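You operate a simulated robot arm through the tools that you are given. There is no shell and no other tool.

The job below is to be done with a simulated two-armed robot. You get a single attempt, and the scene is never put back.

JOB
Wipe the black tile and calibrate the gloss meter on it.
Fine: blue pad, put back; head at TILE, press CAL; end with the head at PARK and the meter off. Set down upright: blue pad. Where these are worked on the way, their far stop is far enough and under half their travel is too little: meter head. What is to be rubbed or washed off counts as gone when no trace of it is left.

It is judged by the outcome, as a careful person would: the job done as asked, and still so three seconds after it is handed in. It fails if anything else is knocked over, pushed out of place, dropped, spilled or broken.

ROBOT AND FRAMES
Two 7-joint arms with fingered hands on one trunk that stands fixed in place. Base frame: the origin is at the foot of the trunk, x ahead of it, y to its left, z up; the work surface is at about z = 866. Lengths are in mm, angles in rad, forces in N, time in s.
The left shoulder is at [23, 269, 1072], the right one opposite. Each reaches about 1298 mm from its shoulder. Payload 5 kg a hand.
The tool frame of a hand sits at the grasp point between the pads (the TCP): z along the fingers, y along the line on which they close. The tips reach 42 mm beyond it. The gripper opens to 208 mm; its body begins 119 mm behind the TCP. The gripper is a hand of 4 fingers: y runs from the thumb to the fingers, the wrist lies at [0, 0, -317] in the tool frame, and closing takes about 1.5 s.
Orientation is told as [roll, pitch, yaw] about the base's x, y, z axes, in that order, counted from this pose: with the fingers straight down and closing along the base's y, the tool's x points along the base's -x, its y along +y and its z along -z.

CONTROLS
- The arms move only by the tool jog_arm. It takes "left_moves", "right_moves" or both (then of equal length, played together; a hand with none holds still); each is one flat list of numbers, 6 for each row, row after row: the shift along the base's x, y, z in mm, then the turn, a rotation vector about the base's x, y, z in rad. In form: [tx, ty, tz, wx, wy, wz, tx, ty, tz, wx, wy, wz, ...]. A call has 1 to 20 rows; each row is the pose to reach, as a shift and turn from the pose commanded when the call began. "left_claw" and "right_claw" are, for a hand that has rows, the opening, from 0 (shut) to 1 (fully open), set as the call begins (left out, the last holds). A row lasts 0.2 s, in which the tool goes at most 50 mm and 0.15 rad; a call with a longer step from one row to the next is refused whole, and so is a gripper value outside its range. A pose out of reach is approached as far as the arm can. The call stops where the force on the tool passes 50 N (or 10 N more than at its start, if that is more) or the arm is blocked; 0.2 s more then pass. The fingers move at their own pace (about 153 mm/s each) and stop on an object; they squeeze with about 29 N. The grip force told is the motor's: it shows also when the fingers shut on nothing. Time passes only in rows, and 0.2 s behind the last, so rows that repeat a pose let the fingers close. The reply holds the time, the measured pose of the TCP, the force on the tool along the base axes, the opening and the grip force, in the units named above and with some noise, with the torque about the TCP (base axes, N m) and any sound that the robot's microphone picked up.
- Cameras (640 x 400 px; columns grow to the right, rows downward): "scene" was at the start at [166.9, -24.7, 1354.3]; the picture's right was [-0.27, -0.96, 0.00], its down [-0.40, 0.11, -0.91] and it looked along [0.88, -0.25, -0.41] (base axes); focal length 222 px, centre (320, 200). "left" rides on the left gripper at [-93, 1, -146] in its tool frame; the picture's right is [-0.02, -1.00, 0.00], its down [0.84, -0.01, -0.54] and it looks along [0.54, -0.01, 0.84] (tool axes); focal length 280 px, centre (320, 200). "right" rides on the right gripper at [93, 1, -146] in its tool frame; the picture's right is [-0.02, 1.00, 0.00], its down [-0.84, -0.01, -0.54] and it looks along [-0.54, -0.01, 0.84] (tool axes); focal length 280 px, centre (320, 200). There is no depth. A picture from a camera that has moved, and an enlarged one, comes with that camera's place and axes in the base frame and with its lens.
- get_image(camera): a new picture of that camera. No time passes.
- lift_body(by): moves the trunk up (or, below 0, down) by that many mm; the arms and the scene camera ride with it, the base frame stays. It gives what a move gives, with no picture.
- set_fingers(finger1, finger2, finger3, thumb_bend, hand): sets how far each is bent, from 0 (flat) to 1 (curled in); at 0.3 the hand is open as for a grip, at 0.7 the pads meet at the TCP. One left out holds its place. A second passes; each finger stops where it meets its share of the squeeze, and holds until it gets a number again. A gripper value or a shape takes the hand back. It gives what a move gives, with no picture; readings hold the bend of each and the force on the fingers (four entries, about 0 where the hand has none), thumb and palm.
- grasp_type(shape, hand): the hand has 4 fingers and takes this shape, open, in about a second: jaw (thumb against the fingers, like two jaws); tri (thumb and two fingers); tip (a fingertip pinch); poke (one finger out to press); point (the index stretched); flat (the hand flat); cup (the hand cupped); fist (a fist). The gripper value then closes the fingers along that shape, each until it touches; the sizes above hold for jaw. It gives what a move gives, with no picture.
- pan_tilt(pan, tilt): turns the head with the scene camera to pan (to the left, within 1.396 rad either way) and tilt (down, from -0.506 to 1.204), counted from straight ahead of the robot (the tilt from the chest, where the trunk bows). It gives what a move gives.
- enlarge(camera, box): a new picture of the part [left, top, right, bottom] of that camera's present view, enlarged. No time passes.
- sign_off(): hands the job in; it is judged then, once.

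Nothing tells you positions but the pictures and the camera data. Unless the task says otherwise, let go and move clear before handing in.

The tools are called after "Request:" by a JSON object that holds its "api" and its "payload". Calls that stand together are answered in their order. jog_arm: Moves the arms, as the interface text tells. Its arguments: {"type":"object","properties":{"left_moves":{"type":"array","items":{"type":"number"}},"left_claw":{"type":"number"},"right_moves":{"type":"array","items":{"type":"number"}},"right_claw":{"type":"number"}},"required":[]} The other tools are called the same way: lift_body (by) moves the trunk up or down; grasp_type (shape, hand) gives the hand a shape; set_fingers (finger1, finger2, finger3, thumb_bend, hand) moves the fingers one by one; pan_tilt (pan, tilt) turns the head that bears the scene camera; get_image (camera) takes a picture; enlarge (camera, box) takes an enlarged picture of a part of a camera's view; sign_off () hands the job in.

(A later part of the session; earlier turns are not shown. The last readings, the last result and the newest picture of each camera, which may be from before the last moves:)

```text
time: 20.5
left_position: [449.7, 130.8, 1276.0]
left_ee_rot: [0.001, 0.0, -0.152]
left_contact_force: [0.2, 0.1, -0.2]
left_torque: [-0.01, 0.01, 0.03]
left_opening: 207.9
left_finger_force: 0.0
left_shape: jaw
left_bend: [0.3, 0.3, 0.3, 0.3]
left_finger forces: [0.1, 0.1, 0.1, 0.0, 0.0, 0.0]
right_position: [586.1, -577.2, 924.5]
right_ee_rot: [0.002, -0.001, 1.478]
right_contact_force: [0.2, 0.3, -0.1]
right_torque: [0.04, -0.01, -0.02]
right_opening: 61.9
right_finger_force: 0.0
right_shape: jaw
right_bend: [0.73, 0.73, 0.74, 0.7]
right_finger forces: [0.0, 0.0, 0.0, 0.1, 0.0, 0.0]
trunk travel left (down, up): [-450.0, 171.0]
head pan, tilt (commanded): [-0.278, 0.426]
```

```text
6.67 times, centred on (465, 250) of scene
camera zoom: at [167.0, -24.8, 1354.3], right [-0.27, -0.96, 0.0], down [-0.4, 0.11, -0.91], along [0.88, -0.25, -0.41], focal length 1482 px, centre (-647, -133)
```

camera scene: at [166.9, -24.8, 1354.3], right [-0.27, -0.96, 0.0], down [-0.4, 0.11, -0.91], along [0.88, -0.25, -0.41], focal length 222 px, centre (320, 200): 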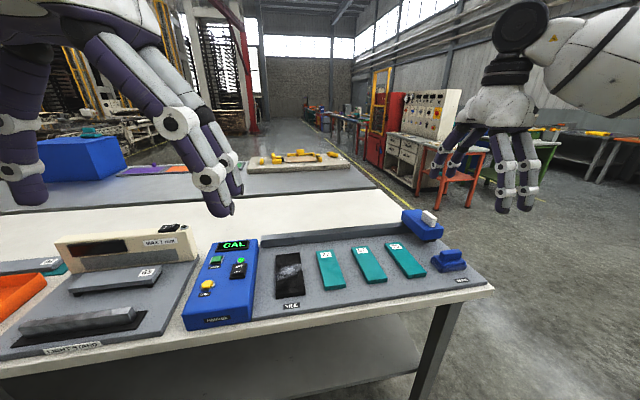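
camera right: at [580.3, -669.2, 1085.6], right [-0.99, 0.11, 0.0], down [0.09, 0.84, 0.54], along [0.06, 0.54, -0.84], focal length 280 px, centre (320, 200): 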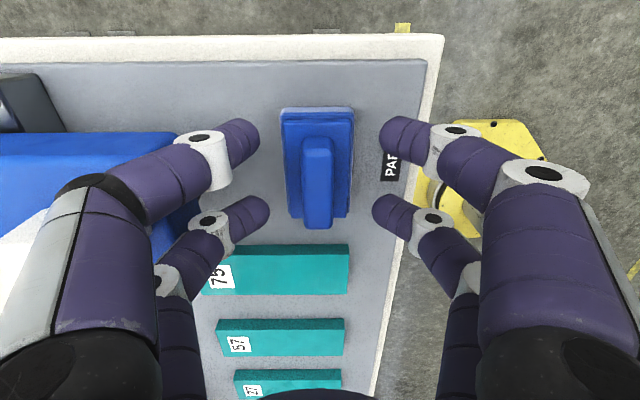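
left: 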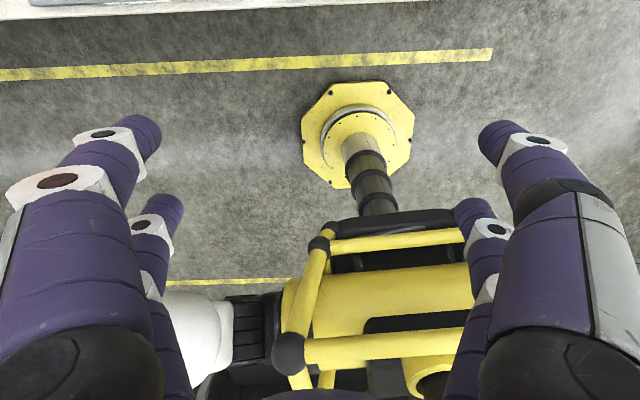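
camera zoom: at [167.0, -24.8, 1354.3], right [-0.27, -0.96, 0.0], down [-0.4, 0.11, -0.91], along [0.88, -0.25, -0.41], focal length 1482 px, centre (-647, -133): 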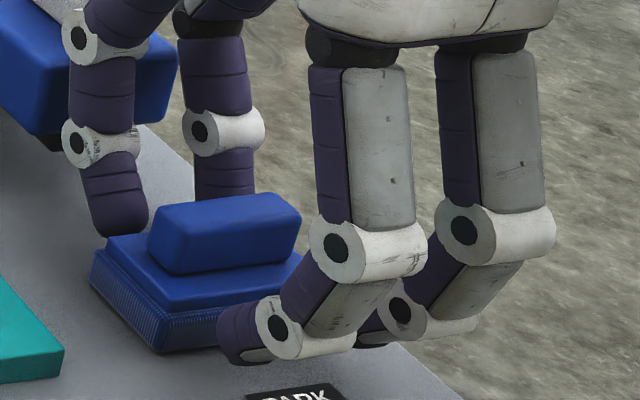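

No contact now, and the tips hang beside the pad body. I'll lower a touch more, re-centre, and check force.

Request:
{"api": "jog_arm", "payload": {"right_moves": [1, 0, -4, 0, 0, 0, 2, 0, -6, 0, 0, 0]}}

Request:
{"api": "enlarge", "payload": {"camera": "right", "box": [190, 80, 450, 260]}}

Request:
{"api": "enlarge", "payload": {"camera": "scene", "box": [420, 220, 510, 280]}}

```text
time: 21.1
left_position: [449.0, 129.5, 1276.9]
left_ee_rot: [0.001, -0.001, -0.153]
left_contact_force: [0.6, 0.2, -0.5]
left_torque: [0.03, 0.03, 0.0]
left_opening: 207.7
left_finger_force: 0.2
left_shape: jaw
left_bend: [0.3, 0.3, 0.3, 0.3]
left_finger forces: [0.0, 0.1, 0.0, 0.0, 0.1, 0.0]
right_position: [588.6, -576.6, 918.0]
right_ee_rot: [0.003, -0.001, 1.479]
right_contact_force: [1.0, -0.2, 0.2]
right_torque: [-0.02, 0.02, -0.01]
right_opening: 61.8
right_finger_force: 0.1
right_shape: jaw
right_bend: [0.73, 0.73, 0.74, 0.7]
right_finger forces: [0.1, 0.0, 0.1, 0.0, 0.0, 0.0]
trunk travel left (down, up): [-450.0, 171.0]
head pan, tilt (commanded): [-0.278, 0.426]
```

```text
2.22 times, centred on (320, 170) of right
camera zoom: at [579.1, -669.5, 1065.3], right [-0.99, 0.11, 0.0], down [0.09, 0.84, 0.54], along [0.06, 0.54, -0.84], focal length 623 px, centre (320, 267)
```

zoom: 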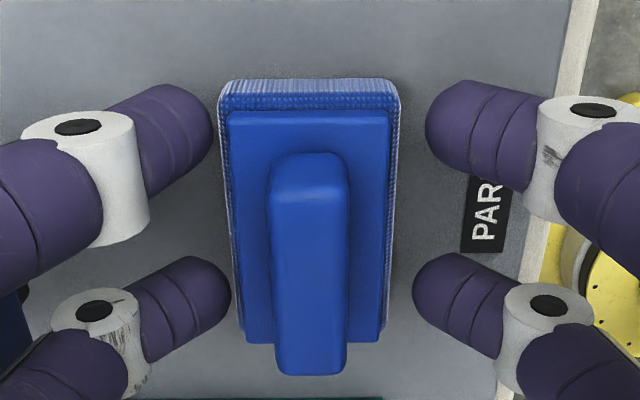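

```text
6.67 times, centred on (465, 250) of scene
camera zoom: at [167.0, -24.8, 1354.3], right [-0.27, -0.96, 0.0], down [-0.4, 0.11, -0.91], along [0.88, -0.25, -0.41], focal length 1482 px, centre (-647, -133)
```

zoom: 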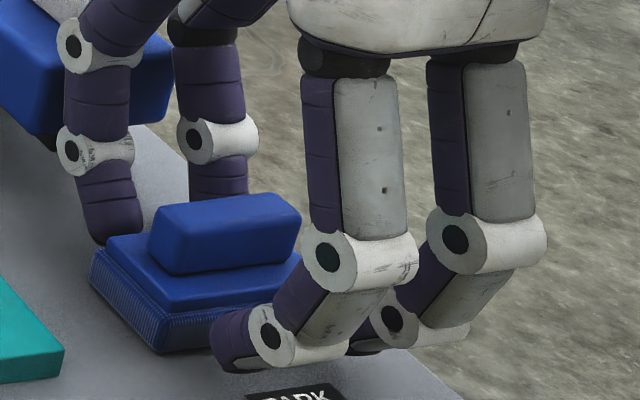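

No contact with the plate. Now closing on the pad body.

Request:
{"api": "jog_arm", "payload": {"right_moves": [0, 0, 0, 0, 0, 0, 0, 0, 0, 0, 0, 0, 0, 0, 0, 0, 0, 0, 0, 0, 0, 0, 0, 0, 0, 0, 0, 0, 0, 0], "right_claw": 0.1}}

Request:
{"api": "enlarge", "payload": {"camera": "right", "box": [190, 80, 450, 260]}}

Request:
{"api": "enlarge", "payload": {"camera": "scene", "box": [420, 220, 510, 280]}}

```text
time: 22.3
left_position: [448.4, 128.9, 1276.2]
left_ee_rot: [-0.001, 0.0, -0.15]
left_contact_force: [-0.2, -0.4, -0.5]
left_torque: [0.0, -0.02, 0.01]
left_opening: 207.8
left_finger_force: 0.1
left_shape: jaw
left_bend: [0.3, 0.3, 0.3, 0.3]
left_finger forces: [0.0, 0.0, 0.0, 0.0, 0.1, 0.0]
right_position: [588.7, -575.5, 919.6]
right_ee_rot: [0.001, 0.0, 1.477]
right_contact_force: [0.3, -0.7, 0.7]
right_torque: [-0.02, -0.01, 0.01]
right_opening: 47.5
right_finger_force: 29.1
right_shape: jaw
right_bend: [0.73, 0.73, 0.73, 0.7]
right_finger forces: [24.9, 25.0, 24.9, 0.0, 25.6, 0.0]
trunk travel left (down, up): [-450.0, 171.0]
head pan, tilt (commanded): [-0.278, 0.426]
```

```text
2.22 times, centred on (320, 170) of right
camera zoom: at [579.1, -669.4, 1065.5], right [-0.99, 0.11, 0.0], down [0.09, 0.84, 0.54], along [0.06, 0.54, -0.84], focal length 623 px, centre (320, 267)
```

zoom: 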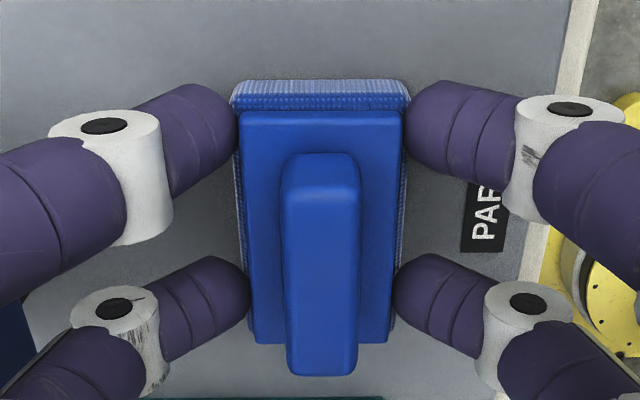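

```text
6.67 times, centred on (465, 250) of scene
camera zoom: at [166.9, -24.8, 1354.3], right [-0.27, -0.96, 0.0], down [-0.4, 0.11, -0.91], along [0.88, -0.25, -0.41], focal length 1482 px, centre (-647, -133)
```

zoom: 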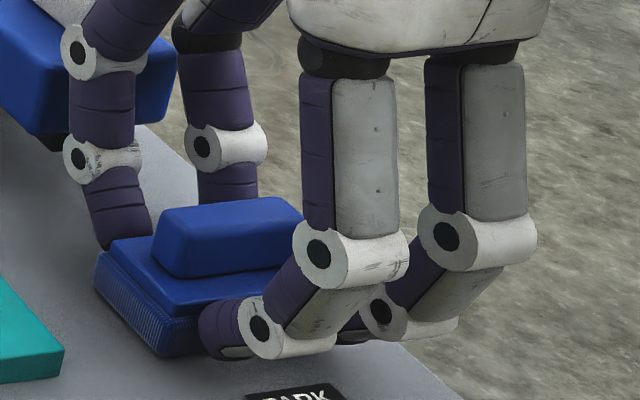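

All four fingers hold the pad at about 25 N each. I'll lift straight up and check the hold.

Request:
{"api": "jog_arm", "payload": {"right_moves": [0, 0, 10, 0, 0, 0, 0, 0, 30, 0, 0, 0, 0, 0, 60, 0, 0, 0, 0, 0, 100, 0, 0, 0, 0, 0, 140, 0, 0, 0]}}

Request:
{"api": "get_image", "payload": {"camera": "right"}}

Request:
{"api": "get_image", "payload": {"camera": "scene"}}

```text
time: 23.5
left_position: [446.9, 131.8, 1278.9]
left_ee_rot: [-0.002, -0.002, -0.15]
left_contact_force: [-1.3, 2.1, 0.7]
left_torque: [-0.24, -0.27, -0.02]
left_opening: 207.9
left_finger_force: 0.1
left_shape: jaw
left_bend: [0.3, 0.3, 0.3, 0.3]
left_finger forces: [0.0, 0.0, 0.0, 0.1, 0.0, 0.0]
right_position: [587.3, -577.6, 1061.1]
right_ee_rot: [0.0, -0.001, 1.478]
right_contact_force: [-3.0, 1.2, -1.2]
right_torque: [-0.15, -0.25, -0.01]
right_opening: 47.5
right_finger_force: 29.0
right_shape: jaw
right_bend: [0.73, 0.73, 0.73, 0.7]
right_finger forces: [25.0, 25.0, 24.8, 0.0, 25.6, 0.1]
trunk travel left (down, up): [-450.0, 171.0]
head pan, tilt (commanded): [-0.278, 0.426]
```

```text
taken
camera right: at [577.2, -669.5, 1207.8], right [-0.99, 0.11, 0.0], down [0.09, 0.84, 0.54], along [0.06, 0.54, -0.84], focal length 280 px, centre (320, 200)
```

right: 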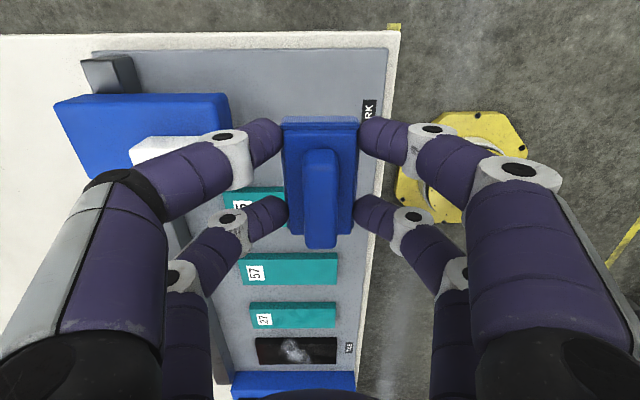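

```text
taken
camera scene: at [164.9, -23.2, 1355.0], right [-0.27, -0.96, 0.0], down [-0.4, 0.11, -0.91], along [0.88, -0.25, -0.41], focal length 222 px, centre (320, 200)
```

scene: 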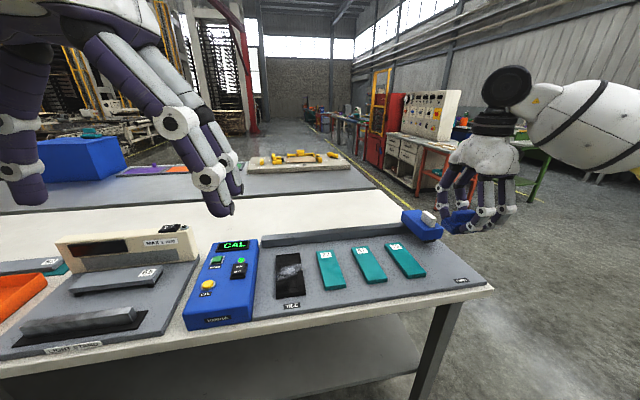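

The pad is held firmly and level. I'll carry it at height partway toward the black tile and look at the tile from there.

Request:
{"api": "jog_arm", "payload": {"right_moves": [12, 45, 0, 0, 0, 0, 24, 90, 0, 0, 0, 0, 36, 135, 0, 0, 0, 0, 50, 180, 0, 0, 0, 0, 60, 225, 0, 0, 0, 0, 60, 230, 0, 0, 0, 0]}}

Request:
{"api": "get_image", "payload": {"camera": "right"}}

Request:
{"api": "enlarge", "payload": {"camera": "right", "box": [200, 200, 400, 340]}}

Request:
{"api": "enlarge", "payload": {"camera": "scene", "box": [240, 220, 400, 320]}}

```text
time: 24.9
left_position: [449.3, 127.5, 1276.5]
left_ee_rot: [0.0, 0.0, -0.151]
left_contact_force: [0.1, -1.1, -0.9]
left_torque: [0.14, 0.02, 0.02]
left_opening: 207.8
left_finger_force: 0.1
left_shape: jaw
left_bend: [0.3, 0.3, 0.3, 0.3]
left_finger forces: [0.0, 0.0, 0.0, 0.0, 0.1, 0.1]
right_position: [649.2, -349.1, 1059.3]
right_ee_rot: [0.001, -0.001, 1.477]
right_contact_force: [1.2, -0.3, -0.8]
right_torque: [0.07, 0.01, 0.01]
right_opening: 47.3
right_finger_force: 29.5
right_shape: jaw
right_bend: [0.73, 0.73, 0.73, 0.7]
right_finger forces: [24.9, 25.0, 24.9, 0.0, 25.5, 0.0]
trunk travel left (down, up): [-450.0, 171.0]
head pan, tilt (commanded): [-0.278, 0.426]
```

```text
taken
camera right: at [639.1, -440.6, 1205.3], right [-0.99, 0.11, 0.0], down [0.09, 0.84, 0.54], along [0.06, 0.54, -0.84], focal length 280 px, centre (320, 200)
```

right: 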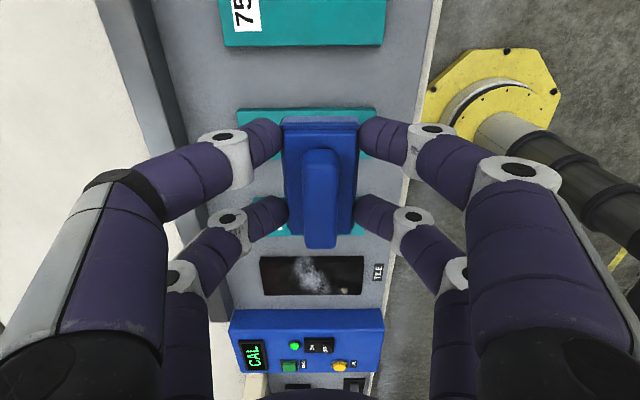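

```text
2.86 times, centred on (300, 270) of right
camera zoom: at [639.1, -440.6, 1205.3], right [-0.99, 0.11, 0.0], down [0.09, 0.84, 0.54], along [0.06, 0.54, -0.84], focal length 801 px, centre (377, 0)
```

zoom: 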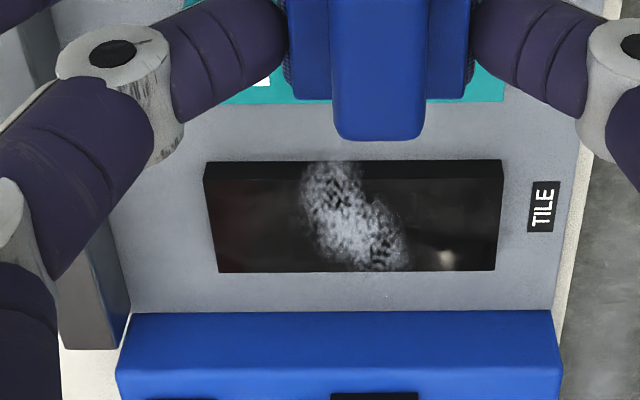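

```text
4.00 times, centred on (320, 270) of scene
camera zoom: at [167.1, -25.4, 1354.3], right [-0.27, -0.96, 0.0], down [-0.4, 0.11, -0.91], along [0.88, -0.25, -0.41], focal length 889 px, centre (320, -80)
```

zoom: 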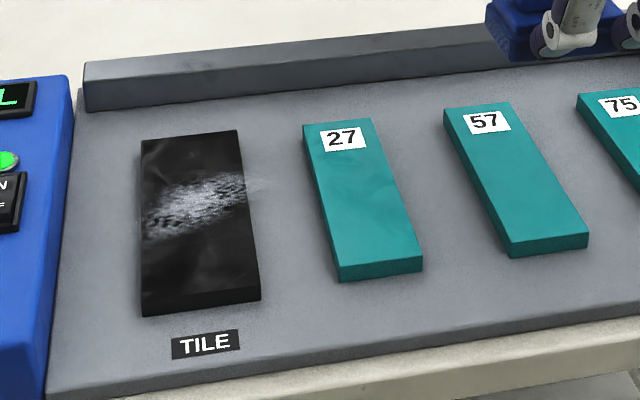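

The tile spans about x 607–775, y −125…−33, and the smudge lies across its middle (x ≈ 660–725). I'll carry the pad over it and come down to just above it.

Request:
{"api": "jog_arm", "payload": {"right_moves": [7, 45, 0, 0, 0, 0, 14, 90, 0, 0, 0, 0, 21, 135, 0, 0, 0, 0, 28, 180, 0, 0, 0, 0, 35, 225, 0, 0, 0, 0, 42, 267, 0, 0, 0, 0, 42, 267, -40, 0, 0, 0, 42, 267, -80, 0, 0, 0, 42, 267, -100, 0, 0, 0]}}

Request:
{"api": "enlarge", "payload": {"camera": "scene", "box": [220, 180, 400, 320]}}

Request:
{"api": "get_image", "payload": {"camera": "right"}}

```text
time: 26.9
left_position: [449.5, 129.9, 1276.6]
left_ee_rot: [0.0, 0.0, -0.151]
left_contact_force: [0.0, -0.4, -0.4]
left_torque: [0.05, 0.06, 0.01]
left_opening: 207.6
left_finger_force: 0.0
left_shape: jaw
left_bend: [0.3, 0.3, 0.3, 0.3]
left_finger forces: [0.1, 0.0, 0.1, 0.0, 0.0, 0.0]
right_position: [691.4, -80.4, 958.2]
right_ee_rot: [0.001, -0.003, 1.479]
right_contact_force: [1.6, -0.3, -0.9]
right_torque: [0.05, 0.01, -0.03]
right_opening: 47.2
right_finger_force: 28.8
right_shape: jaw
right_bend: [0.73, 0.73, 0.73, 0.7]
right_finger forces: [24.9, 25.1, 24.8, 0.1, 25.3, 0.0]
trunk travel left (down, up): [-450.0, 171.0]
head pan, tilt (commanded): [-0.278, 0.426]
```

```text
2.86 times, centred on (310, 250) of scene
camera zoom: at [167.2, -25.0, 1354.2], right [-0.27, -0.96, 0.0], down [-0.4, 0.11, -0.91], along [0.88, -0.25, -0.41], focal length 635 px, centre (349, 57)
```

zoom: 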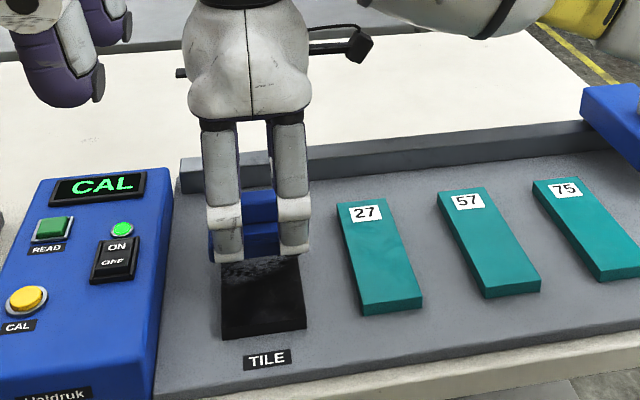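

```text
taken
camera right: at [681.1, -173.1, 1105.7], right [-0.99, 0.11, 0.0], down [0.09, 0.84, 0.54], along [0.06, 0.54, -0.84], focal length 280 px, centre (320, 200)
```

right: 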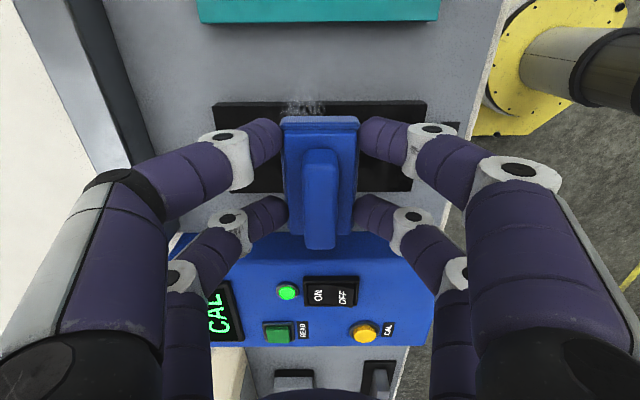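

The pad is over the smudge. I'll lower to contact in small steps.

Request:
{"api": "jog_arm", "payload": {"right_moves": [0, 0, -10, 0, 0, 0, 0, 0, -18, 0, 0, 0, 0, 0, -21, 0, 0, 0]}}

Request:
{"api": "enlarge", "payload": {"camera": "right", "box": [190, 80, 450, 260]}}

```text
time: 27.7
left_position: [448.4, 129.6, 1274.9]
left_ee_rot: [-0.001, 0.0, -0.152]
left_contact_force: [-0.4, 0.3, 0.5]
left_torque: [0.02, 0.02, -0.01]
left_opening: 207.9
left_finger_force: 0.1
left_shape: jaw
left_bend: [0.3, 0.3, 0.3, 0.3]
left_finger forces: [0.0, 0.1, 0.0, 0.0, 0.1, 0.1]
right_position: [691.2, -79.5, 937.7]
right_ee_rot: [0.003, 0.0, 1.479]
right_contact_force: [0.8, -0.7, -1.3]
right_torque: [0.0, 0.03, -0.03]
right_opening: 47.3
right_finger_force: 29.2
right_shape: jaw
right_bend: [0.73, 0.73, 0.73, 0.7]
right_finger forces: [24.9, 24.8, 24.8, 0.0, 25.4, 0.0]
trunk travel left (down, up): [-450.0, 171.0]
head pan, tilt (commanded): [-0.278, 0.426]
```

```text
2.22 times, centred on (320, 170) of right
camera zoom: at [681.5, -172.6, 1084.5], right [-0.99, 0.11, 0.0], down [0.09, 0.84, 0.54], along [0.06, 0.54, -0.84], focal length 623 px, centre (320, 267)
```

zoom: 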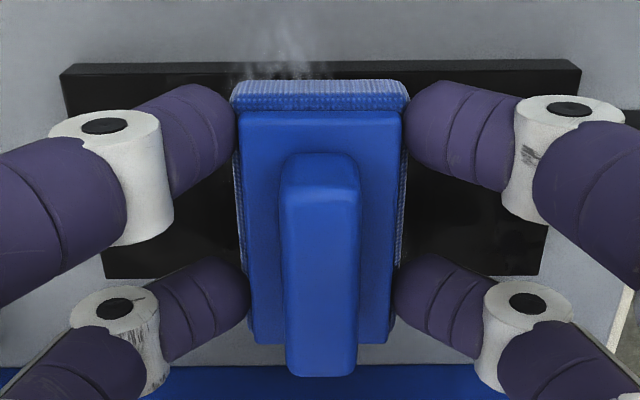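

Request:
{"api": "jog_arm", "payload": {"right_moves": [0, 0, -3, 0, 0, 0]}}

Request:
{"api": "jog_arm", "payload": {"right_moves": [0, 0, -3, 0, 0, 0]}}

```text
time: 28.1
left_position: [449.0, 130.0, 1276.6]
left_ee_rot: [-0.001, 0.0, -0.151]
left_contact_force: [0.7, -0.2, 0.8]
left_torque: [0.0, 0.05, 0.04]
left_opening: 207.8
left_finger_force: 0.1
left_shape: jaw
left_bend: [0.3, 0.3, 0.3, 0.3]
left_finger forces: [0.0, 0.1, 0.0, 0.0, 0.0, 0.1]
right_position: [690.5, -80.8, 935.6]
right_ee_rot: [0.001, -0.001, 1.479]
right_contact_force: [-0.3, 0.2, -1.6]
right_torque: [0.01, -0.03, -0.02]
right_opening: 47.1
right_finger_force: 28.6
right_shape: jaw
right_bend: [0.73, 0.73, 0.73, 0.7]
right_finger forces: [24.8, 25.0, 24.8, 0.1, 25.3, 0.0]
trunk travel left (down, up): [-450.0, 171.0]
head pan, tilt (commanded): [-0.278, 0.426]
```

```text
time: 28.5
left_position: [448.4, 129.5, 1276.5]
left_ee_rot: [0.001, 0.002, -0.151]
left_contact_force: [-0.9, 0.5, -0.2]
left_torque: [0.02, -0.02, 0.02]
left_opening: 207.9
left_finger_force: 0.0
left_shape: jaw
left_bend: [0.3, 0.3, 0.3, 0.3]
left_finger forces: [0.0, 0.1, 0.0, 0.0, 0.0, 0.0]
right_position: [690.5, -79.7, 932.7]
right_ee_rot: [0.0, -0.002, 1.478]
right_contact_force: [0.5, -1.4, 8.6]
right_torque: [-0.12, 0.02, 0.0]
right_opening: 47.5
right_finger_force: 28.7
right_shape: jaw
right_bend: [0.73, 0.73, 0.73, 0.7]
right_finger forces: [26.9, 25.8, 25.4, 0.0, 27.4, 0.1]
trunk travel left (down, up): [-450.0, 171.0]
head pan, tilt (commanded): [-0.278, 0.426]
```

Contact at about 9 N. I'll press a touch more and wipe back and forth along the tile.

Request:
{"api": "jog_arm", "payload": {"right_moves": [0, 0, -0.7, 0, 0, 0, 15, -1.5, -0.7, 0, 0, 0, 30, -3, -0.7, 0, 0, 0, 44, -4.4, -0.7, 0, 0, 0, 30, -3, -0.7, 0, 0, 0, 15, -1.5, -0.7, 0, 0, 0, 0, 0, -0.7, 0, 0, 0, -15, 1.5, -0.7, 0, 0, 0, -30, 3, -0.7, 0, 0, 0, -48, 4.8, -0.7, 0, 0, 0, -30, 3, -0.7, 0, 0, 0, -15, 1.5, -0.7, 0, 0, 0, 0, 0, -0.7, 0, 0, 0, 15, -1.5, -0.7, 0, 0, 0, 30, -3, -0.7, 0, 0, 0, 44, -4.4, -0.7, 0, 0, 0, 30, -3, -0.7, 0, 0, 0, 15, -1.5, -0.7, 0, 0, 0, 0, 0, -0.7, 0, 0, 0]}}

Request:
{"api": "enlarge", "payload": {"camera": "right", "box": [190, 80, 450, 260]}}

Request:
{"api": "enlarge", "payload": {"camera": "scene", "box": [240, 220, 400, 320]}}

```text
time: 32.5
left_position: [449.0, 129.4, 1275.9]
left_ee_rot: [-0.002, 0.0, -0.154]
left_contact_force: [0.7, 0.9, 0.5]
left_torque: [-0.01, 0.02, 0.01]
left_opening: 208.0
left_finger_force: 0.1
left_shape: jaw
left_bend: [0.3, 0.3, 0.3, 0.3]
left_finger forces: [0.0, 0.0, 0.0, 0.1, 0.0, 0.0]
right_position: [689.6, -79.4, 932.1]
right_ee_rot: [-0.002, 0.0, 1.477]
right_contact_force: [8.3, -1.6, 21.2]
right_torque: [-0.19, -0.3, 0.06]
right_opening: 48.6
right_finger_force: 29.0
right_shape: jaw
right_bend: [0.74, 0.74, 0.74, 0.7]
right_finger forces: [28.2, 28.0, 31.3, 0.1, 33.7, 0.0]
trunk travel left (down, up): [-450.0, 171.0]
head pan, tilt (commanded): [-0.278, 0.426]
```

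```text
2.22 times, centred on (320, 170) of right
camera zoom: at [680.8, -172.6, 1079.1], right [-0.99, 0.11, 0.0], down [0.09, 0.84, 0.54], along [0.06, 0.54, -0.84], focal length 623 px, centre (320, 267)
```

zoom: 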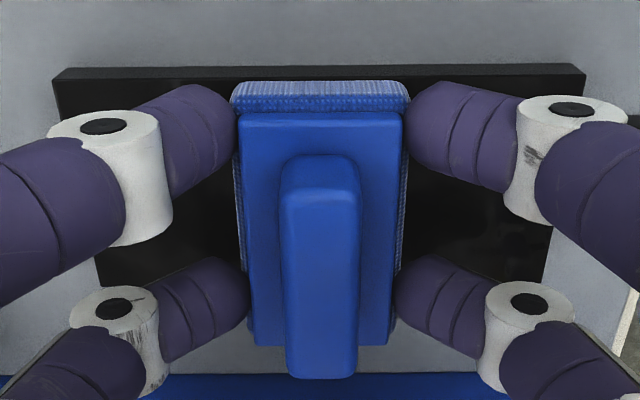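

```text
4.00 times, centred on (320, 270) of scene
camera zoom: at [166.4, -24.6, 1354.4], right [-0.27, -0.96, 0.0], down [-0.4, 0.11, -0.91], along [0.88, -0.25, -0.41], focal length 889 px, centre (320, -80)
```

zoom: 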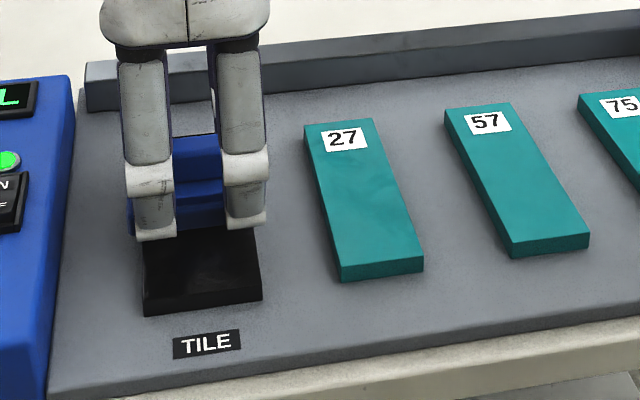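

The smudge looks gone where visible. I'll add passes with sideways offsets so both long edges are fully covered.

Request:
{"api": "jog_arm", "payload": {"right_moves": [1, 9, 0, 0, 0, 0, 16, 7.5, 0, 0, 0, 0, 31, 6, 0, 0, 0, 0, 45, 4.6, 0, 0, 0, 0, 31, 6, 0, 0, 0, 0, 16, 7.5, 0, 0, 0, 0, 1, 9, 0, 0, 0, 0, -14, 10.5, 0, 0, 0, 0, -29, 12, 0, 0, 0, 0, -46, 13.8, 0, 0, 0, 0, -48, -4.2, 0, 0, 0, 0, -31, -6, 0, 0, 0, 0, -16, -7.5, 0, 0, 0, 0, -1, -9, 0, 0, 0, 0, 14, -10.5, 0, 0, 0, 0, 29, -12, 0, 0, 0, 0, 43, -13.4, 0, 0, 0, 0, 29, -12, 0, 0, 0, 0, 14, -10.5, 0, 0, 0, 0, 0, 0, 0, 0, 0, 0]}}

Request:
{"api": "jog_arm", "payload": {"right_moves": [0, 0, 8, 0, 0, 0, 0, 0, 30, 0, 0, 0, 0, 0, 70, 0, 0, 0, 0, 0, 115, 0, 0, 0, -5, -45, 125, 0, 0, 0, -10, -90, 125, 0, 0, 0, -15, -135, 125, 0, 0, 0, -20, -180, 125, 0, 0, 0, -25, -225, 125, 0, 0, 0, -30, -268, 125, 0, 0, 0]}}

Request:
{"api": "enlarge", "payload": {"camera": "right", "box": [200, 200, 400, 340]}}

Request:
{"api": "enlarge", "payload": {"camera": "scene", "box": [260, 240, 340, 310]}}

```text
time: 36.7
left_position: [448.1, 129.0, 1276.4]
left_ee_rot: [0.0, 0.001, -0.153]
left_contact_force: [0.7, 0.4, -0.3]
left_torque: [-0.08, 0.04, 0.03]
left_opening: 207.9
left_finger_force: 0.1
left_shape: jaw
left_bend: [0.3, 0.3, 0.3, 0.3]
left_finger forces: [0.1, 0.0, 0.1, 0.0, 0.0, 0.1]
right_position: [690.0, -80.2, 933.2]
right_ee_rot: [0.0, 0.002, 1.478]
right_contact_force: [5.9, -5.7, 23.9]
right_torque: [-0.34, -0.28, 0.02]
right_opening: 49.2
right_finger_force: 29.2
right_shape: jaw
right_bend: [0.74, 0.74, 0.74, 0.7]
right_finger forces: [29.0, 28.5, 31.6, 0.1, 33.2, 0.0]
trunk travel left (down, up): [-450.0, 171.0]
head pan, tilt (commanded): [-0.278, 0.426]
```

```text
time: 38.9
left_position: [449.3, 129.2, 1277.4]
left_ee_rot: [-0.001, -0.001, -0.152]
left_contact_force: [0.4, -0.3, 0.4]
left_torque: [0.14, -0.09, 0.0]
left_opening: 207.8
left_finger_force: 0.1
left_shape: jaw
left_bend: [0.3, 0.3, 0.3, 0.3]
left_finger forces: [0.1, 0.0, 0.0, 0.1, 0.0, 0.1]
right_position: [660.0, -347.7, 1055.6]
right_ee_rot: [0.0, -0.001, 1.481]
right_contact_force: [-0.1, 0.4, -2.3]
right_torque: [0.01, -0.03, -0.01]
right_opening: 48.8
right_finger_force: 28.7
right_shape: jaw
right_bend: [0.74, 0.74, 0.74, 0.7]
right_finger forces: [27.0, 27.0, 26.9, 0.0, 26.7, 0.0]
trunk travel left (down, up): [-450.0, 171.0]
head pan, tilt (commanded): [-0.278, 0.426]
```

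```text
2.86 times, centred on (300, 270) of right
camera zoom: at [650.7, -441.3, 1203.0], right [-0.99, 0.11, 0.0], down [0.09, 0.84, 0.54], along [0.06, 0.54, -0.84], focal length 801 px, centre (377, 0)
```

zoom: 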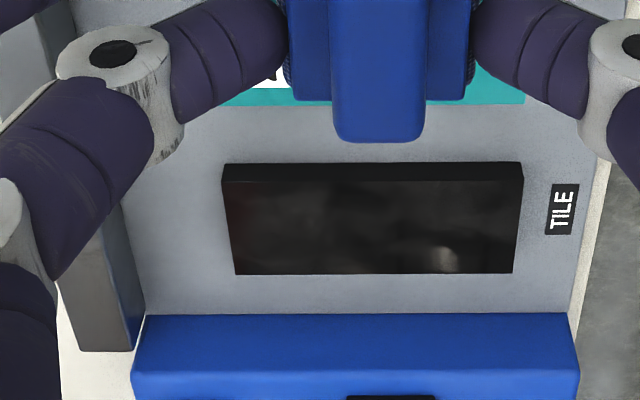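

```text
5.71 times, centred on (300, 275) of scene
camera zoom: at [166.6, -25.4, 1354.4], right [-0.27, -0.96, 0.0], down [-0.4, 0.11, -0.91], along [0.88, -0.25, -0.41], focal length 1270 px, centre (434, -229)
```

zoom: 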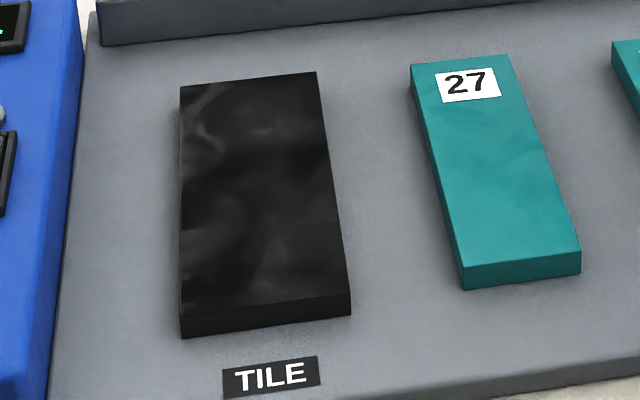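

The tile is clean; the faint spot stays fixed in the picture, so it's a light reflection. Now I'll carry the pad back above its place by PARK.

Request:
{"api": "jog_arm", "payload": {"right_moves": [-13, -42, 0, 0, 0, 0, -26, -84, 0, 0, 0, 0, -39, -126, 0, 0, 0, 0, -51, -168, 0, 0, 0, 0, -63, -205, 0, 0, 0, 0, -70, -228.5, 0, 0, 0, 0, -70, -228.5, 0, 0, 0, 0]}}

Request:
{"api": "get_image", "payload": {"camera": "right"}}

```text
time: 40.5
left_position: [448.4, 130.4, 1275.6]
left_ee_rot: [-0.002, -0.001, -0.15]
left_contact_force: [0.1, -0.6, 0.1]
left_torque: [0.01, -0.01, 0.01]
left_opening: 208.0
left_finger_force: 0.1
left_shape: jaw
left_bend: [0.3, 0.3, 0.3, 0.3]
left_finger forces: [0.1, 0.0, 0.0, 0.0, 0.1, 0.0]
right_position: [589.6, -576.5, 1055.6]
right_ee_rot: [0.001, 0.0, 1.479]
right_contact_force: [0.2, -0.2, -1.4]
right_torque: [-0.04, -0.03, -0.05]
right_opening: 48.6
right_finger_force: 28.8
right_shape: jaw
right_bend: [0.74, 0.74, 0.74, 0.7]
right_finger forces: [26.6, 26.7, 26.8, 0.0, 26.6, 0.0]
trunk travel left (down, up): [-450.0, 171.0]
head pan, tilt (commanded): [-0.278, 0.426]
```

```text
taken
camera right: at [580.2, -668.9, 1202.3], right [-0.99, 0.11, 0.0], down [0.09, 0.84, 0.54], along [0.06, 0.54, -0.84], focal length 280 px, centre (320, 200)
```

right: 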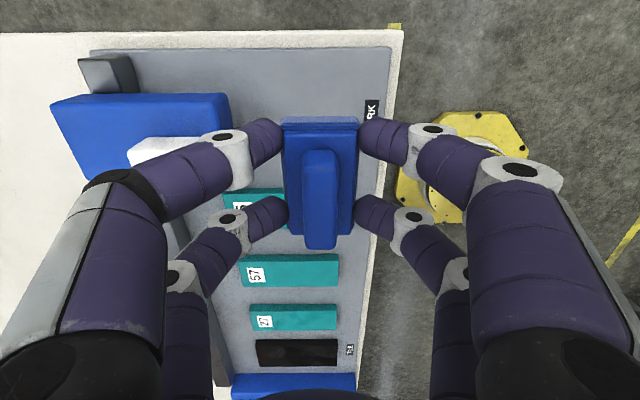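

Positioned over the original spot. Lowering to just above the plate, then down to light contact.

Request:
{"api": "jog_arm", "payload": {"right_moves": [0, 0, -40, 0, 0, 0, 0, 0, -80, 0, 0, 0, 0, 0, -110, 0, 0, 0, 0, 0, -125, 0, 0, 0, 0, 0, -133, 0, 0, 0, 0, 0, -135, 0, 0, 0]}}

Request:
{"api": "enlarge", "payload": {"camera": "scene", "box": [420, 220, 510, 280]}}

```text
time: 41.9
left_position: [448.6, 130.1, 1276.4]
left_ee_rot: [0.0, 0.0, -0.152]
left_contact_force: [0.2, 0.0, -0.1]
left_torque: [-0.01, 0.0, 0.0]
left_opening: 208.0
left_finger_force: 0.1
left_shape: jaw
left_bend: [0.3, 0.3, 0.3, 0.3]
left_finger forces: [0.0, 0.0, 0.1, 0.0, 0.0, 0.1]
right_position: [591.1, -575.9, 920.7]
right_ee_rot: [0.002, -0.001, 1.479]
right_contact_force: [0.5, -0.3, -0.8]
right_torque: [-0.02, 0.04, 0.02]
right_opening: 48.7
right_finger_force: 29.1
right_shape: jaw
right_bend: [0.74, 0.74, 0.74, 0.7]
right_finger forces: [26.5, 26.5, 26.7, 0.0, 26.3, 0.0]
trunk travel left (down, up): [-450.0, 171.0]
head pan, tilt (commanded): [-0.278, 0.426]
```

```text
6.67 times, centred on (465, 250) of scene
camera zoom: at [167.0, -24.8, 1354.3], right [-0.27, -0.96, 0.0], down [-0.4, 0.11, -0.91], along [0.88, -0.25, -0.41], focal length 1482 px, centre (-647, -133)
```

zoom: 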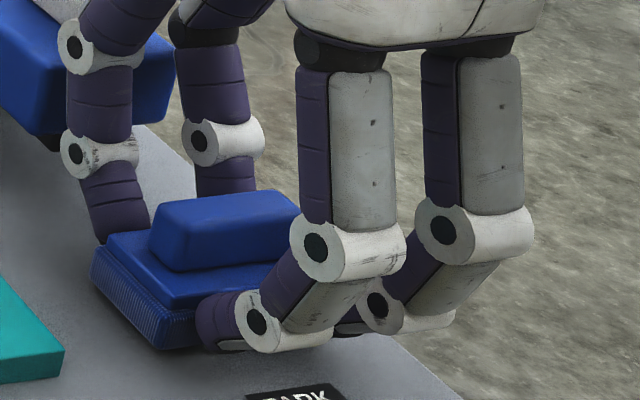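

Request:
{"api": "jog_arm", "payload": {"right_moves": [0, 0, -2, 0, 0, 0, 0, 0, -2.5, 0, 0, 0]}}

```text
time: 42.5
left_position: [449.3, 129.9, 1275.6]
left_ee_rot: [0.0, -0.001, -0.151]
left_contact_force: [0.9, 0.1, 0.4]
left_torque: [0.0, 0.01, -0.03]
left_opening: 208.0
left_finger_force: 0.0
left_shape: jaw
left_bend: [0.3, 0.3, 0.3, 0.3]
left_finger forces: [0.0, 0.0, 0.0, 0.0, 0.0, 0.0]
right_position: [589.7, -576.3, 919.3]
right_ee_rot: [0.001, -0.002, 1.478]
right_contact_force: [-0.1, 0.0, -0.4]
right_torque: [-0.02, 0.0, 0.01]
right_opening: 48.8
right_finger_force: 28.7
right_shape: jaw
right_bend: [0.74, 0.74, 0.74, 0.7]
right_finger forces: [26.6, 26.5, 26.6, 0.1, 26.3, 0.1]
trunk travel left (down, up): [-450.0, 171.0]
head pan, tilt (commanded): [-0.278, 0.426]
```

Request:
{"api": "jog_arm", "payload": {"right_moves": [0, 0, -1.5, 0, 0, 0, 0, 0, -1.5, 0, 0, 0]}}

```text
time: 43.1
left_position: [448.9, 130.4, 1276.1]
left_ee_rot: [0.0, 0.002, -0.15]
left_contact_force: [-0.1, 0.0, -0.2]
left_torque: [-0.01, 0.03, 0.0]
left_opening: 207.9
left_finger_force: 0.3
left_shape: jaw
left_bend: [0.3, 0.3, 0.3, 0.3]
left_finger forces: [0.1, 0.1, 0.0, 0.0, 0.0, 0.0]
right_position: [590.3, -576.0, 918.2]
right_ee_rot: [0.0, 0.0, 1.478]
right_contact_force: [-1.0, 0.3, 5.4]
right_torque: [-0.07, 0.01, 0.01]
right_opening: 48.7
right_finger_force: 28.8
right_shape: jaw
right_bend: [0.74, 0.74, 0.74, 0.7]
right_finger forces: [27.5, 27.1, 27.1, 0.0, 27.4, 0.0]
trunk travel left (down, up): [-450.0, 171.0]
head pan, tilt (commanded): [-0.278, 0.426]
```

The pad rests on the plate with light force. Opening just enough to free it, then checking.

Request:
{"api": "jog_arm", "payload": {"right_moves": [0, 0, 0.5, 0, 0, 0, 0, 0, 0.5, 0, 0, 0, -0.5, 0, 0.5, 0, 0, 0], "right_claw": 0.295}}

Request:
{"api": "enlarge", "payload": {"camera": "right", "box": [190, 80, 450, 260]}}

Request:
{"api": "enlarge", "payload": {"camera": "scene", "box": [420, 220, 510, 280]}}

```text
time: 43.9
left_position: [449.2, 130.9, 1276.7]
left_ee_rot: [0.0, -0.002, -0.153]
left_contact_force: [-0.6, -0.7, 0.0]
left_torque: [0.02, 0.02, -0.05]
left_opening: 208.0
left_finger_force: 0.0
left_shape: jaw
left_bend: [0.3, 0.3, 0.3, 0.3]
left_finger forces: [0.1, 0.0, 0.1, 0.1, 0.1, 0.1]
right_position: [591.1, -576.6, 917.1]
right_ee_rot: [0.003, 0.002, 1.479]
right_contact_force: [-0.8, -0.4, 0.4]
right_torque: [0.02, 0.04, -0.01]
right_opening: 61.2
right_finger_force: 0.1
right_shape: jaw
right_bend: [0.74, 0.74, 0.74, 0.7]
right_finger forces: [0.0, 0.1, 0.0, 0.1, 0.1, 0.1]
trunk travel left (down, up): [-450.0, 171.0]
head pan, tilt (commanded): [-0.278, 0.426]
```

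```text
2.22 times, centred on (320, 170) of right
camera zoom: at [580.8, -669.0, 1064.3], right [-0.99, 0.11, 0.0], down [0.09, 0.84, 0.54], along [0.06, 0.54, -0.84], focal length 623 px, centre (320, 267)
```

zoom: 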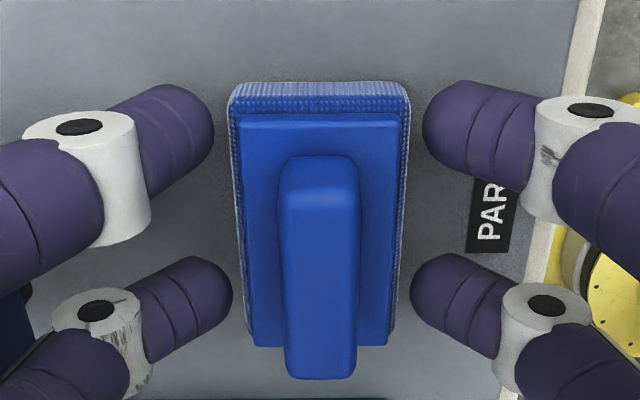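

```text
6.67 times, centred on (465, 250) of scene
camera zoom: at [166.9, -24.8, 1354.3], right [-0.27, -0.96, 0.0], down [-0.4, 0.11, -0.91], along [0.88, -0.25, -0.41], focal length 1482 px, centre (-647, -133)
```

zoom: 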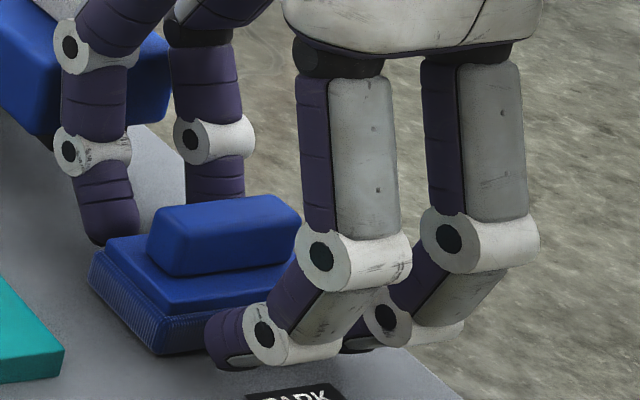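

The pad sits upright exactly where it was. Raising the hand straight up, then turning it back for the head's handle.

Request:
{"api": "jog_arm", "payload": {"right_moves": [-1, 0, 20, 0, 0, 0, -1, 0, 50, 0, 0, 0, -1, 0, 95, 0, 0, 0, -1, 0, 140, 0, 0, 0, -1, 0, 185, 0, 0, 0, -1, 0, 225, 0, 0, 0]}}

Request:
{"api": "jog_arm", "payload": {"right_moves": [0, 0, 0, 0, 0, -0.14, 0, 0, 0, 0, 0, -0.28, 0, 0, 0, 0, 0, -0.42, 0, 0, 0, 0, 0, -0.56, 0, 0, 0, 0, 0, -0.7, 0, 0, 0, 0, 0, -0.84, 0, 0, 0, 0, 0, -0.98, 0, 0, 0, 0, 0, -1.12, 0, 0, 0, 0, 0, -1.26, 0, 0, 0, 0, 0, -1.4, 0, 0, 0, 0, 0, -1.5, 0, 0, 0, 0, 0, -1.575]}}

Request:
{"api": "get_image", "payload": {"camera": "right"}}

Request:
{"api": "get_image", "payload": {"camera": "scene"}}

```text
time: 45.3
left_position: [445.9, 131.7, 1276.9]
left_ee_rot: [0.0, -0.002, -0.152]
left_contact_force: [0.0, 0.5, 0.0]
left_torque: [-0.04, -0.01, -0.03]
left_opening: 208.1
left_finger_force: 0.1
left_shape: jaw
left_bend: [0.3, 0.3, 0.3, 0.3]
left_finger forces: [0.0, 0.1, 0.0, 0.0, 0.0, 0.0]
right_position: [584.8, -575.2, 1148.0]
right_ee_rot: [-0.002, -0.001, 1.478]
right_contact_force: [-5.8, -0.7, 6.5]
right_torque: [-0.11, -0.72, -0.03]
right_opening: 61.1
right_finger_force: 0.0
right_shape: jaw
right_bend: [0.74, 0.74, 0.74, 0.7]
right_finger forces: [0.0, 0.0, 0.0, 0.0, 0.1, 0.0]
trunk travel left (down, up): [-450.0, 171.0]
head pan, tilt (commanded): [-0.278, 0.426]
```

```text
time: 47.9
left_position: [448.6, 129.9, 1276.6]
left_ee_rot: [0.0, -0.001, -0.153]
left_contact_force: [0.0, 0.6, -0.8]
left_torque: [0.0, 0.02, -0.01]
left_opening: 207.7
left_finger_force: 0.1
left_shape: jaw
left_bend: [0.3, 0.3, 0.3, 0.3]
left_finger forces: [0.0, 0.0, 0.0, 0.1, 0.1, 0.1]
right_position: [588.7, -577.0, 1143.3]
right_ee_rot: [-0.001, 0.0, -0.099]
right_contact_force: [-0.2, -0.2, 0.7]
right_torque: [0.02, -0.02, -0.01]
right_opening: 61.5
right_finger_force: 0.1
right_shape: jaw
right_bend: [0.74, 0.74, 0.74, 0.7]
right_finger forces: [0.0, 0.0, 0.0, 0.0, 0.0, 0.0]
trunk travel left (down, up): [-450.0, 171.0]
head pan, tilt (commanded): [-0.278, 0.426]
```

```text
taken
camera right: at [496.3, -565.7, 1289.2], right [0.11, 0.99, 0.0], down [0.84, -0.09, 0.54], along [0.54, -0.06, -0.84], focal length 280 px, centre (320, 200)
```

right: 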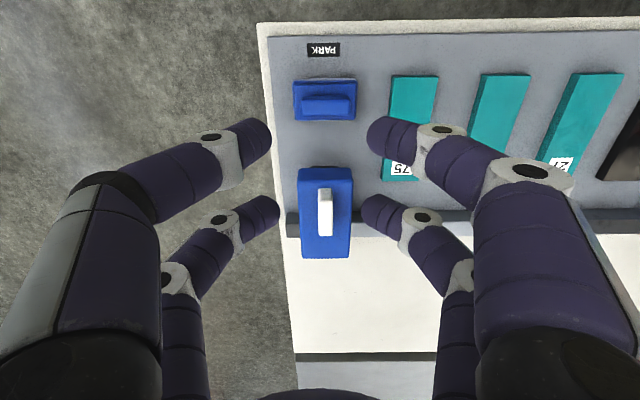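

```text
taken
camera scene: at [166.9, -24.8, 1354.3], right [-0.27, -0.96, 0.0], down [-0.4, 0.11, -0.91], along [0.88, -0.25, -0.41], focal length 222 px, centre (320, 200)
```

scene: 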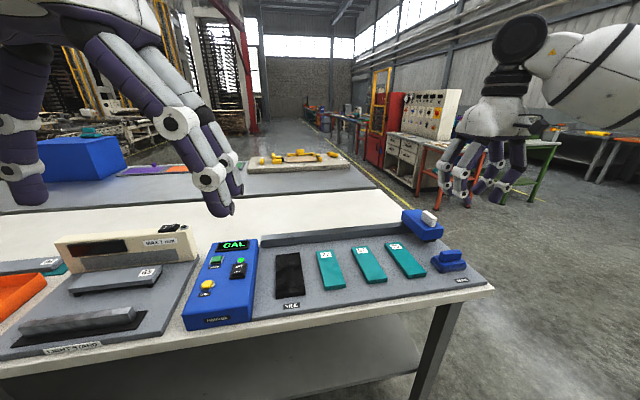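

The scene is unchanged apart from the clean tile. I'll zoom on the head's handle to locate it.

Request:
{"api": "enlarge", "payload": {"camera": "right", "box": [270, 140, 390, 270]}}

Request:
{"api": "enlarge", "payload": {"camera": "scene", "box": [385, 195, 465, 255]}}

Request:
{"api": "enlarge", "payload": {"camera": "scene", "box": [240, 210, 420, 310]}}

```text
3.08 times, centred on (330, 205) of right
camera zoom: at [496.3, -565.7, 1289.2], right [0.11, 0.99, 0.0], down [0.84, -0.09, 0.54], along [0.54, -0.06, -0.84], focal length 863 px, centre (289, 185)
```

zoom: 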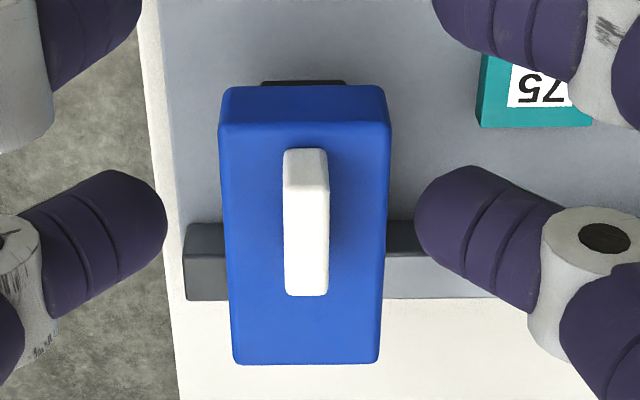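

```text
6.67 times, centred on (425, 225) of scene
camera zoom: at [166.9, -24.8, 1354.3], right [-0.27, -0.96, 0.0], down [-0.4, 0.11, -0.91], along [0.88, -0.25, -0.41], focal length 1482 px, centre (-380, 33)
```

zoom: 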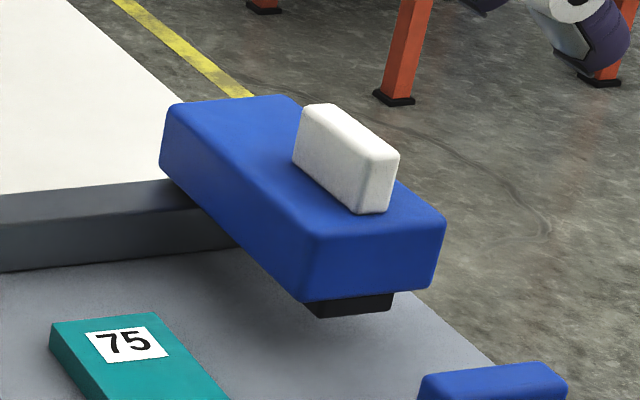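

```text
3.56 times, centred on (330, 260) of scene
camera zoom: at [166.9, -24.8, 1354.3], right [-0.27, -0.96, 0.0], down [-0.4, 0.11, -0.91], along [0.88, -0.25, -0.41], focal length 790 px, centre (284, -13)
```

zoom: 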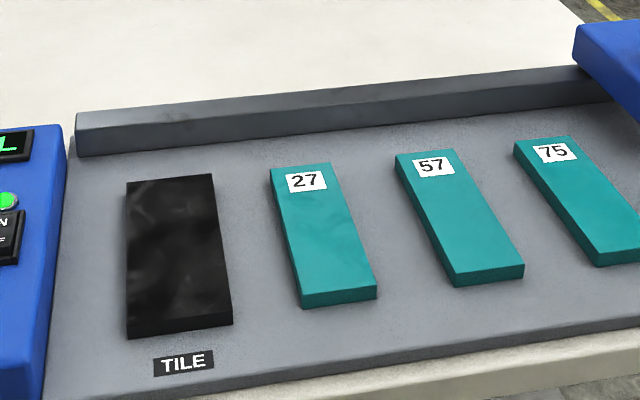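

The handle top is near [725, -586, ~970]. I'll move the hand above it with the front finger pair aligned to the handle's middle.

Request:
{"api": "jog_arm", "payload": {"right_moves": [40, -3, 0, 0, 0, 0, 80, -6, 0, 0, 0, 0, 120, -9, -20, 0, 0, 0, 158, -11, -45, 0, 0, 0, 158, -11, -80, 0, 0, 0]}}

Request:
{"api": "get_image", "payload": {"camera": "right"}}

Request:
{"api": "enlarge", "payload": {"camera": "scene", "box": [370, 130, 510, 260]}}

```text
time: 49.1
left_position: [450.2, 127.8, 1275.4]
left_ee_rot: [0.001, 0.001, -0.152]
left_contact_force: [0.9, -1.2, -0.6]
left_torque: [0.19, 0.11, -0.02]
left_opening: 207.6
left_finger_force: 0.0
left_shape: jaw
left_bend: [0.3, 0.3, 0.3, 0.3]
left_finger forces: [0.1, 0.0, 0.1, 0.0, 0.0, 0.0]
right_position: [747.1, -588.5, 1061.7]
right_ee_rot: [0.004, 0.001, -0.099]
right_contact_force: [-0.3, -1.2, -0.1]
right_torque: [0.15, 0.02, 0.0]
right_opening: 61.3
right_finger_force: 0.0
right_shape: jaw
right_bend: [0.74, 0.74, 0.74, 0.7]
right_finger forces: [0.0, 0.0, 0.0, 0.0, 0.0, 0.1]
trunk travel left (down, up): [-450.0, 171.0]
head pan, tilt (commanded): [-0.278, 0.426]
```

```text
taken
camera right: at [654.2, -578.1, 1208.5], right [0.11, 0.99, 0.0], down [0.84, -0.1, 0.54], along [0.54, -0.06, -0.84], focal length 280 px, centre (320, 200)
```

right: 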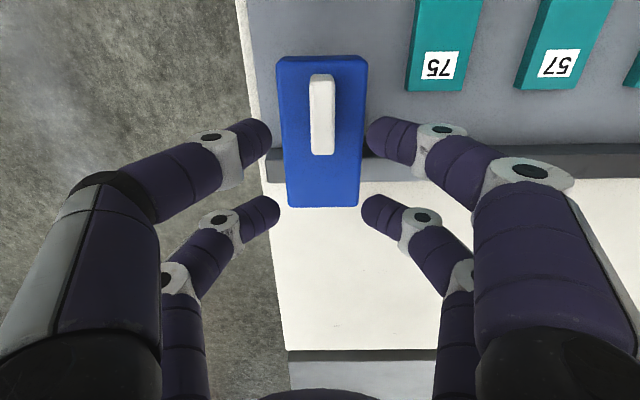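

```text
3.08 times, centred on (440, 195) of scene
camera zoom: at [167.6, -26.1, 1354.1], right [-0.27, -0.96, 0.0], down [-0.4, 0.11, -0.91], along [0.88, -0.25, -0.41], focal length 684 px, centre (-49, 215)
```

zoom: 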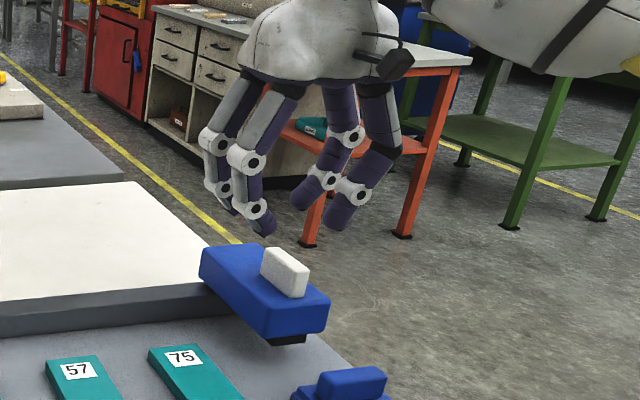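

Request:
{"api": "enlarge", "payload": {"camera": "right", "box": [250, 40, 400, 220]}}

```text
2.22 times, centred on (325, 130) of right
camera zoom: at [654.2, -578.1, 1208.5], right [0.11, 0.99, 0.0], down [0.84, -0.1, 0.54], along [0.54, -0.06, -0.84], focal length 623 px, centre (309, 356)
```

zoom: 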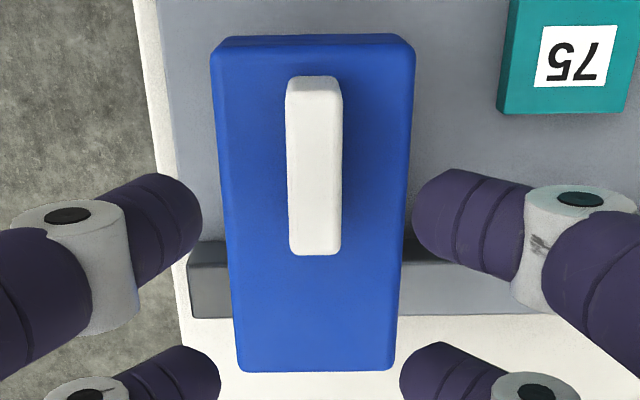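

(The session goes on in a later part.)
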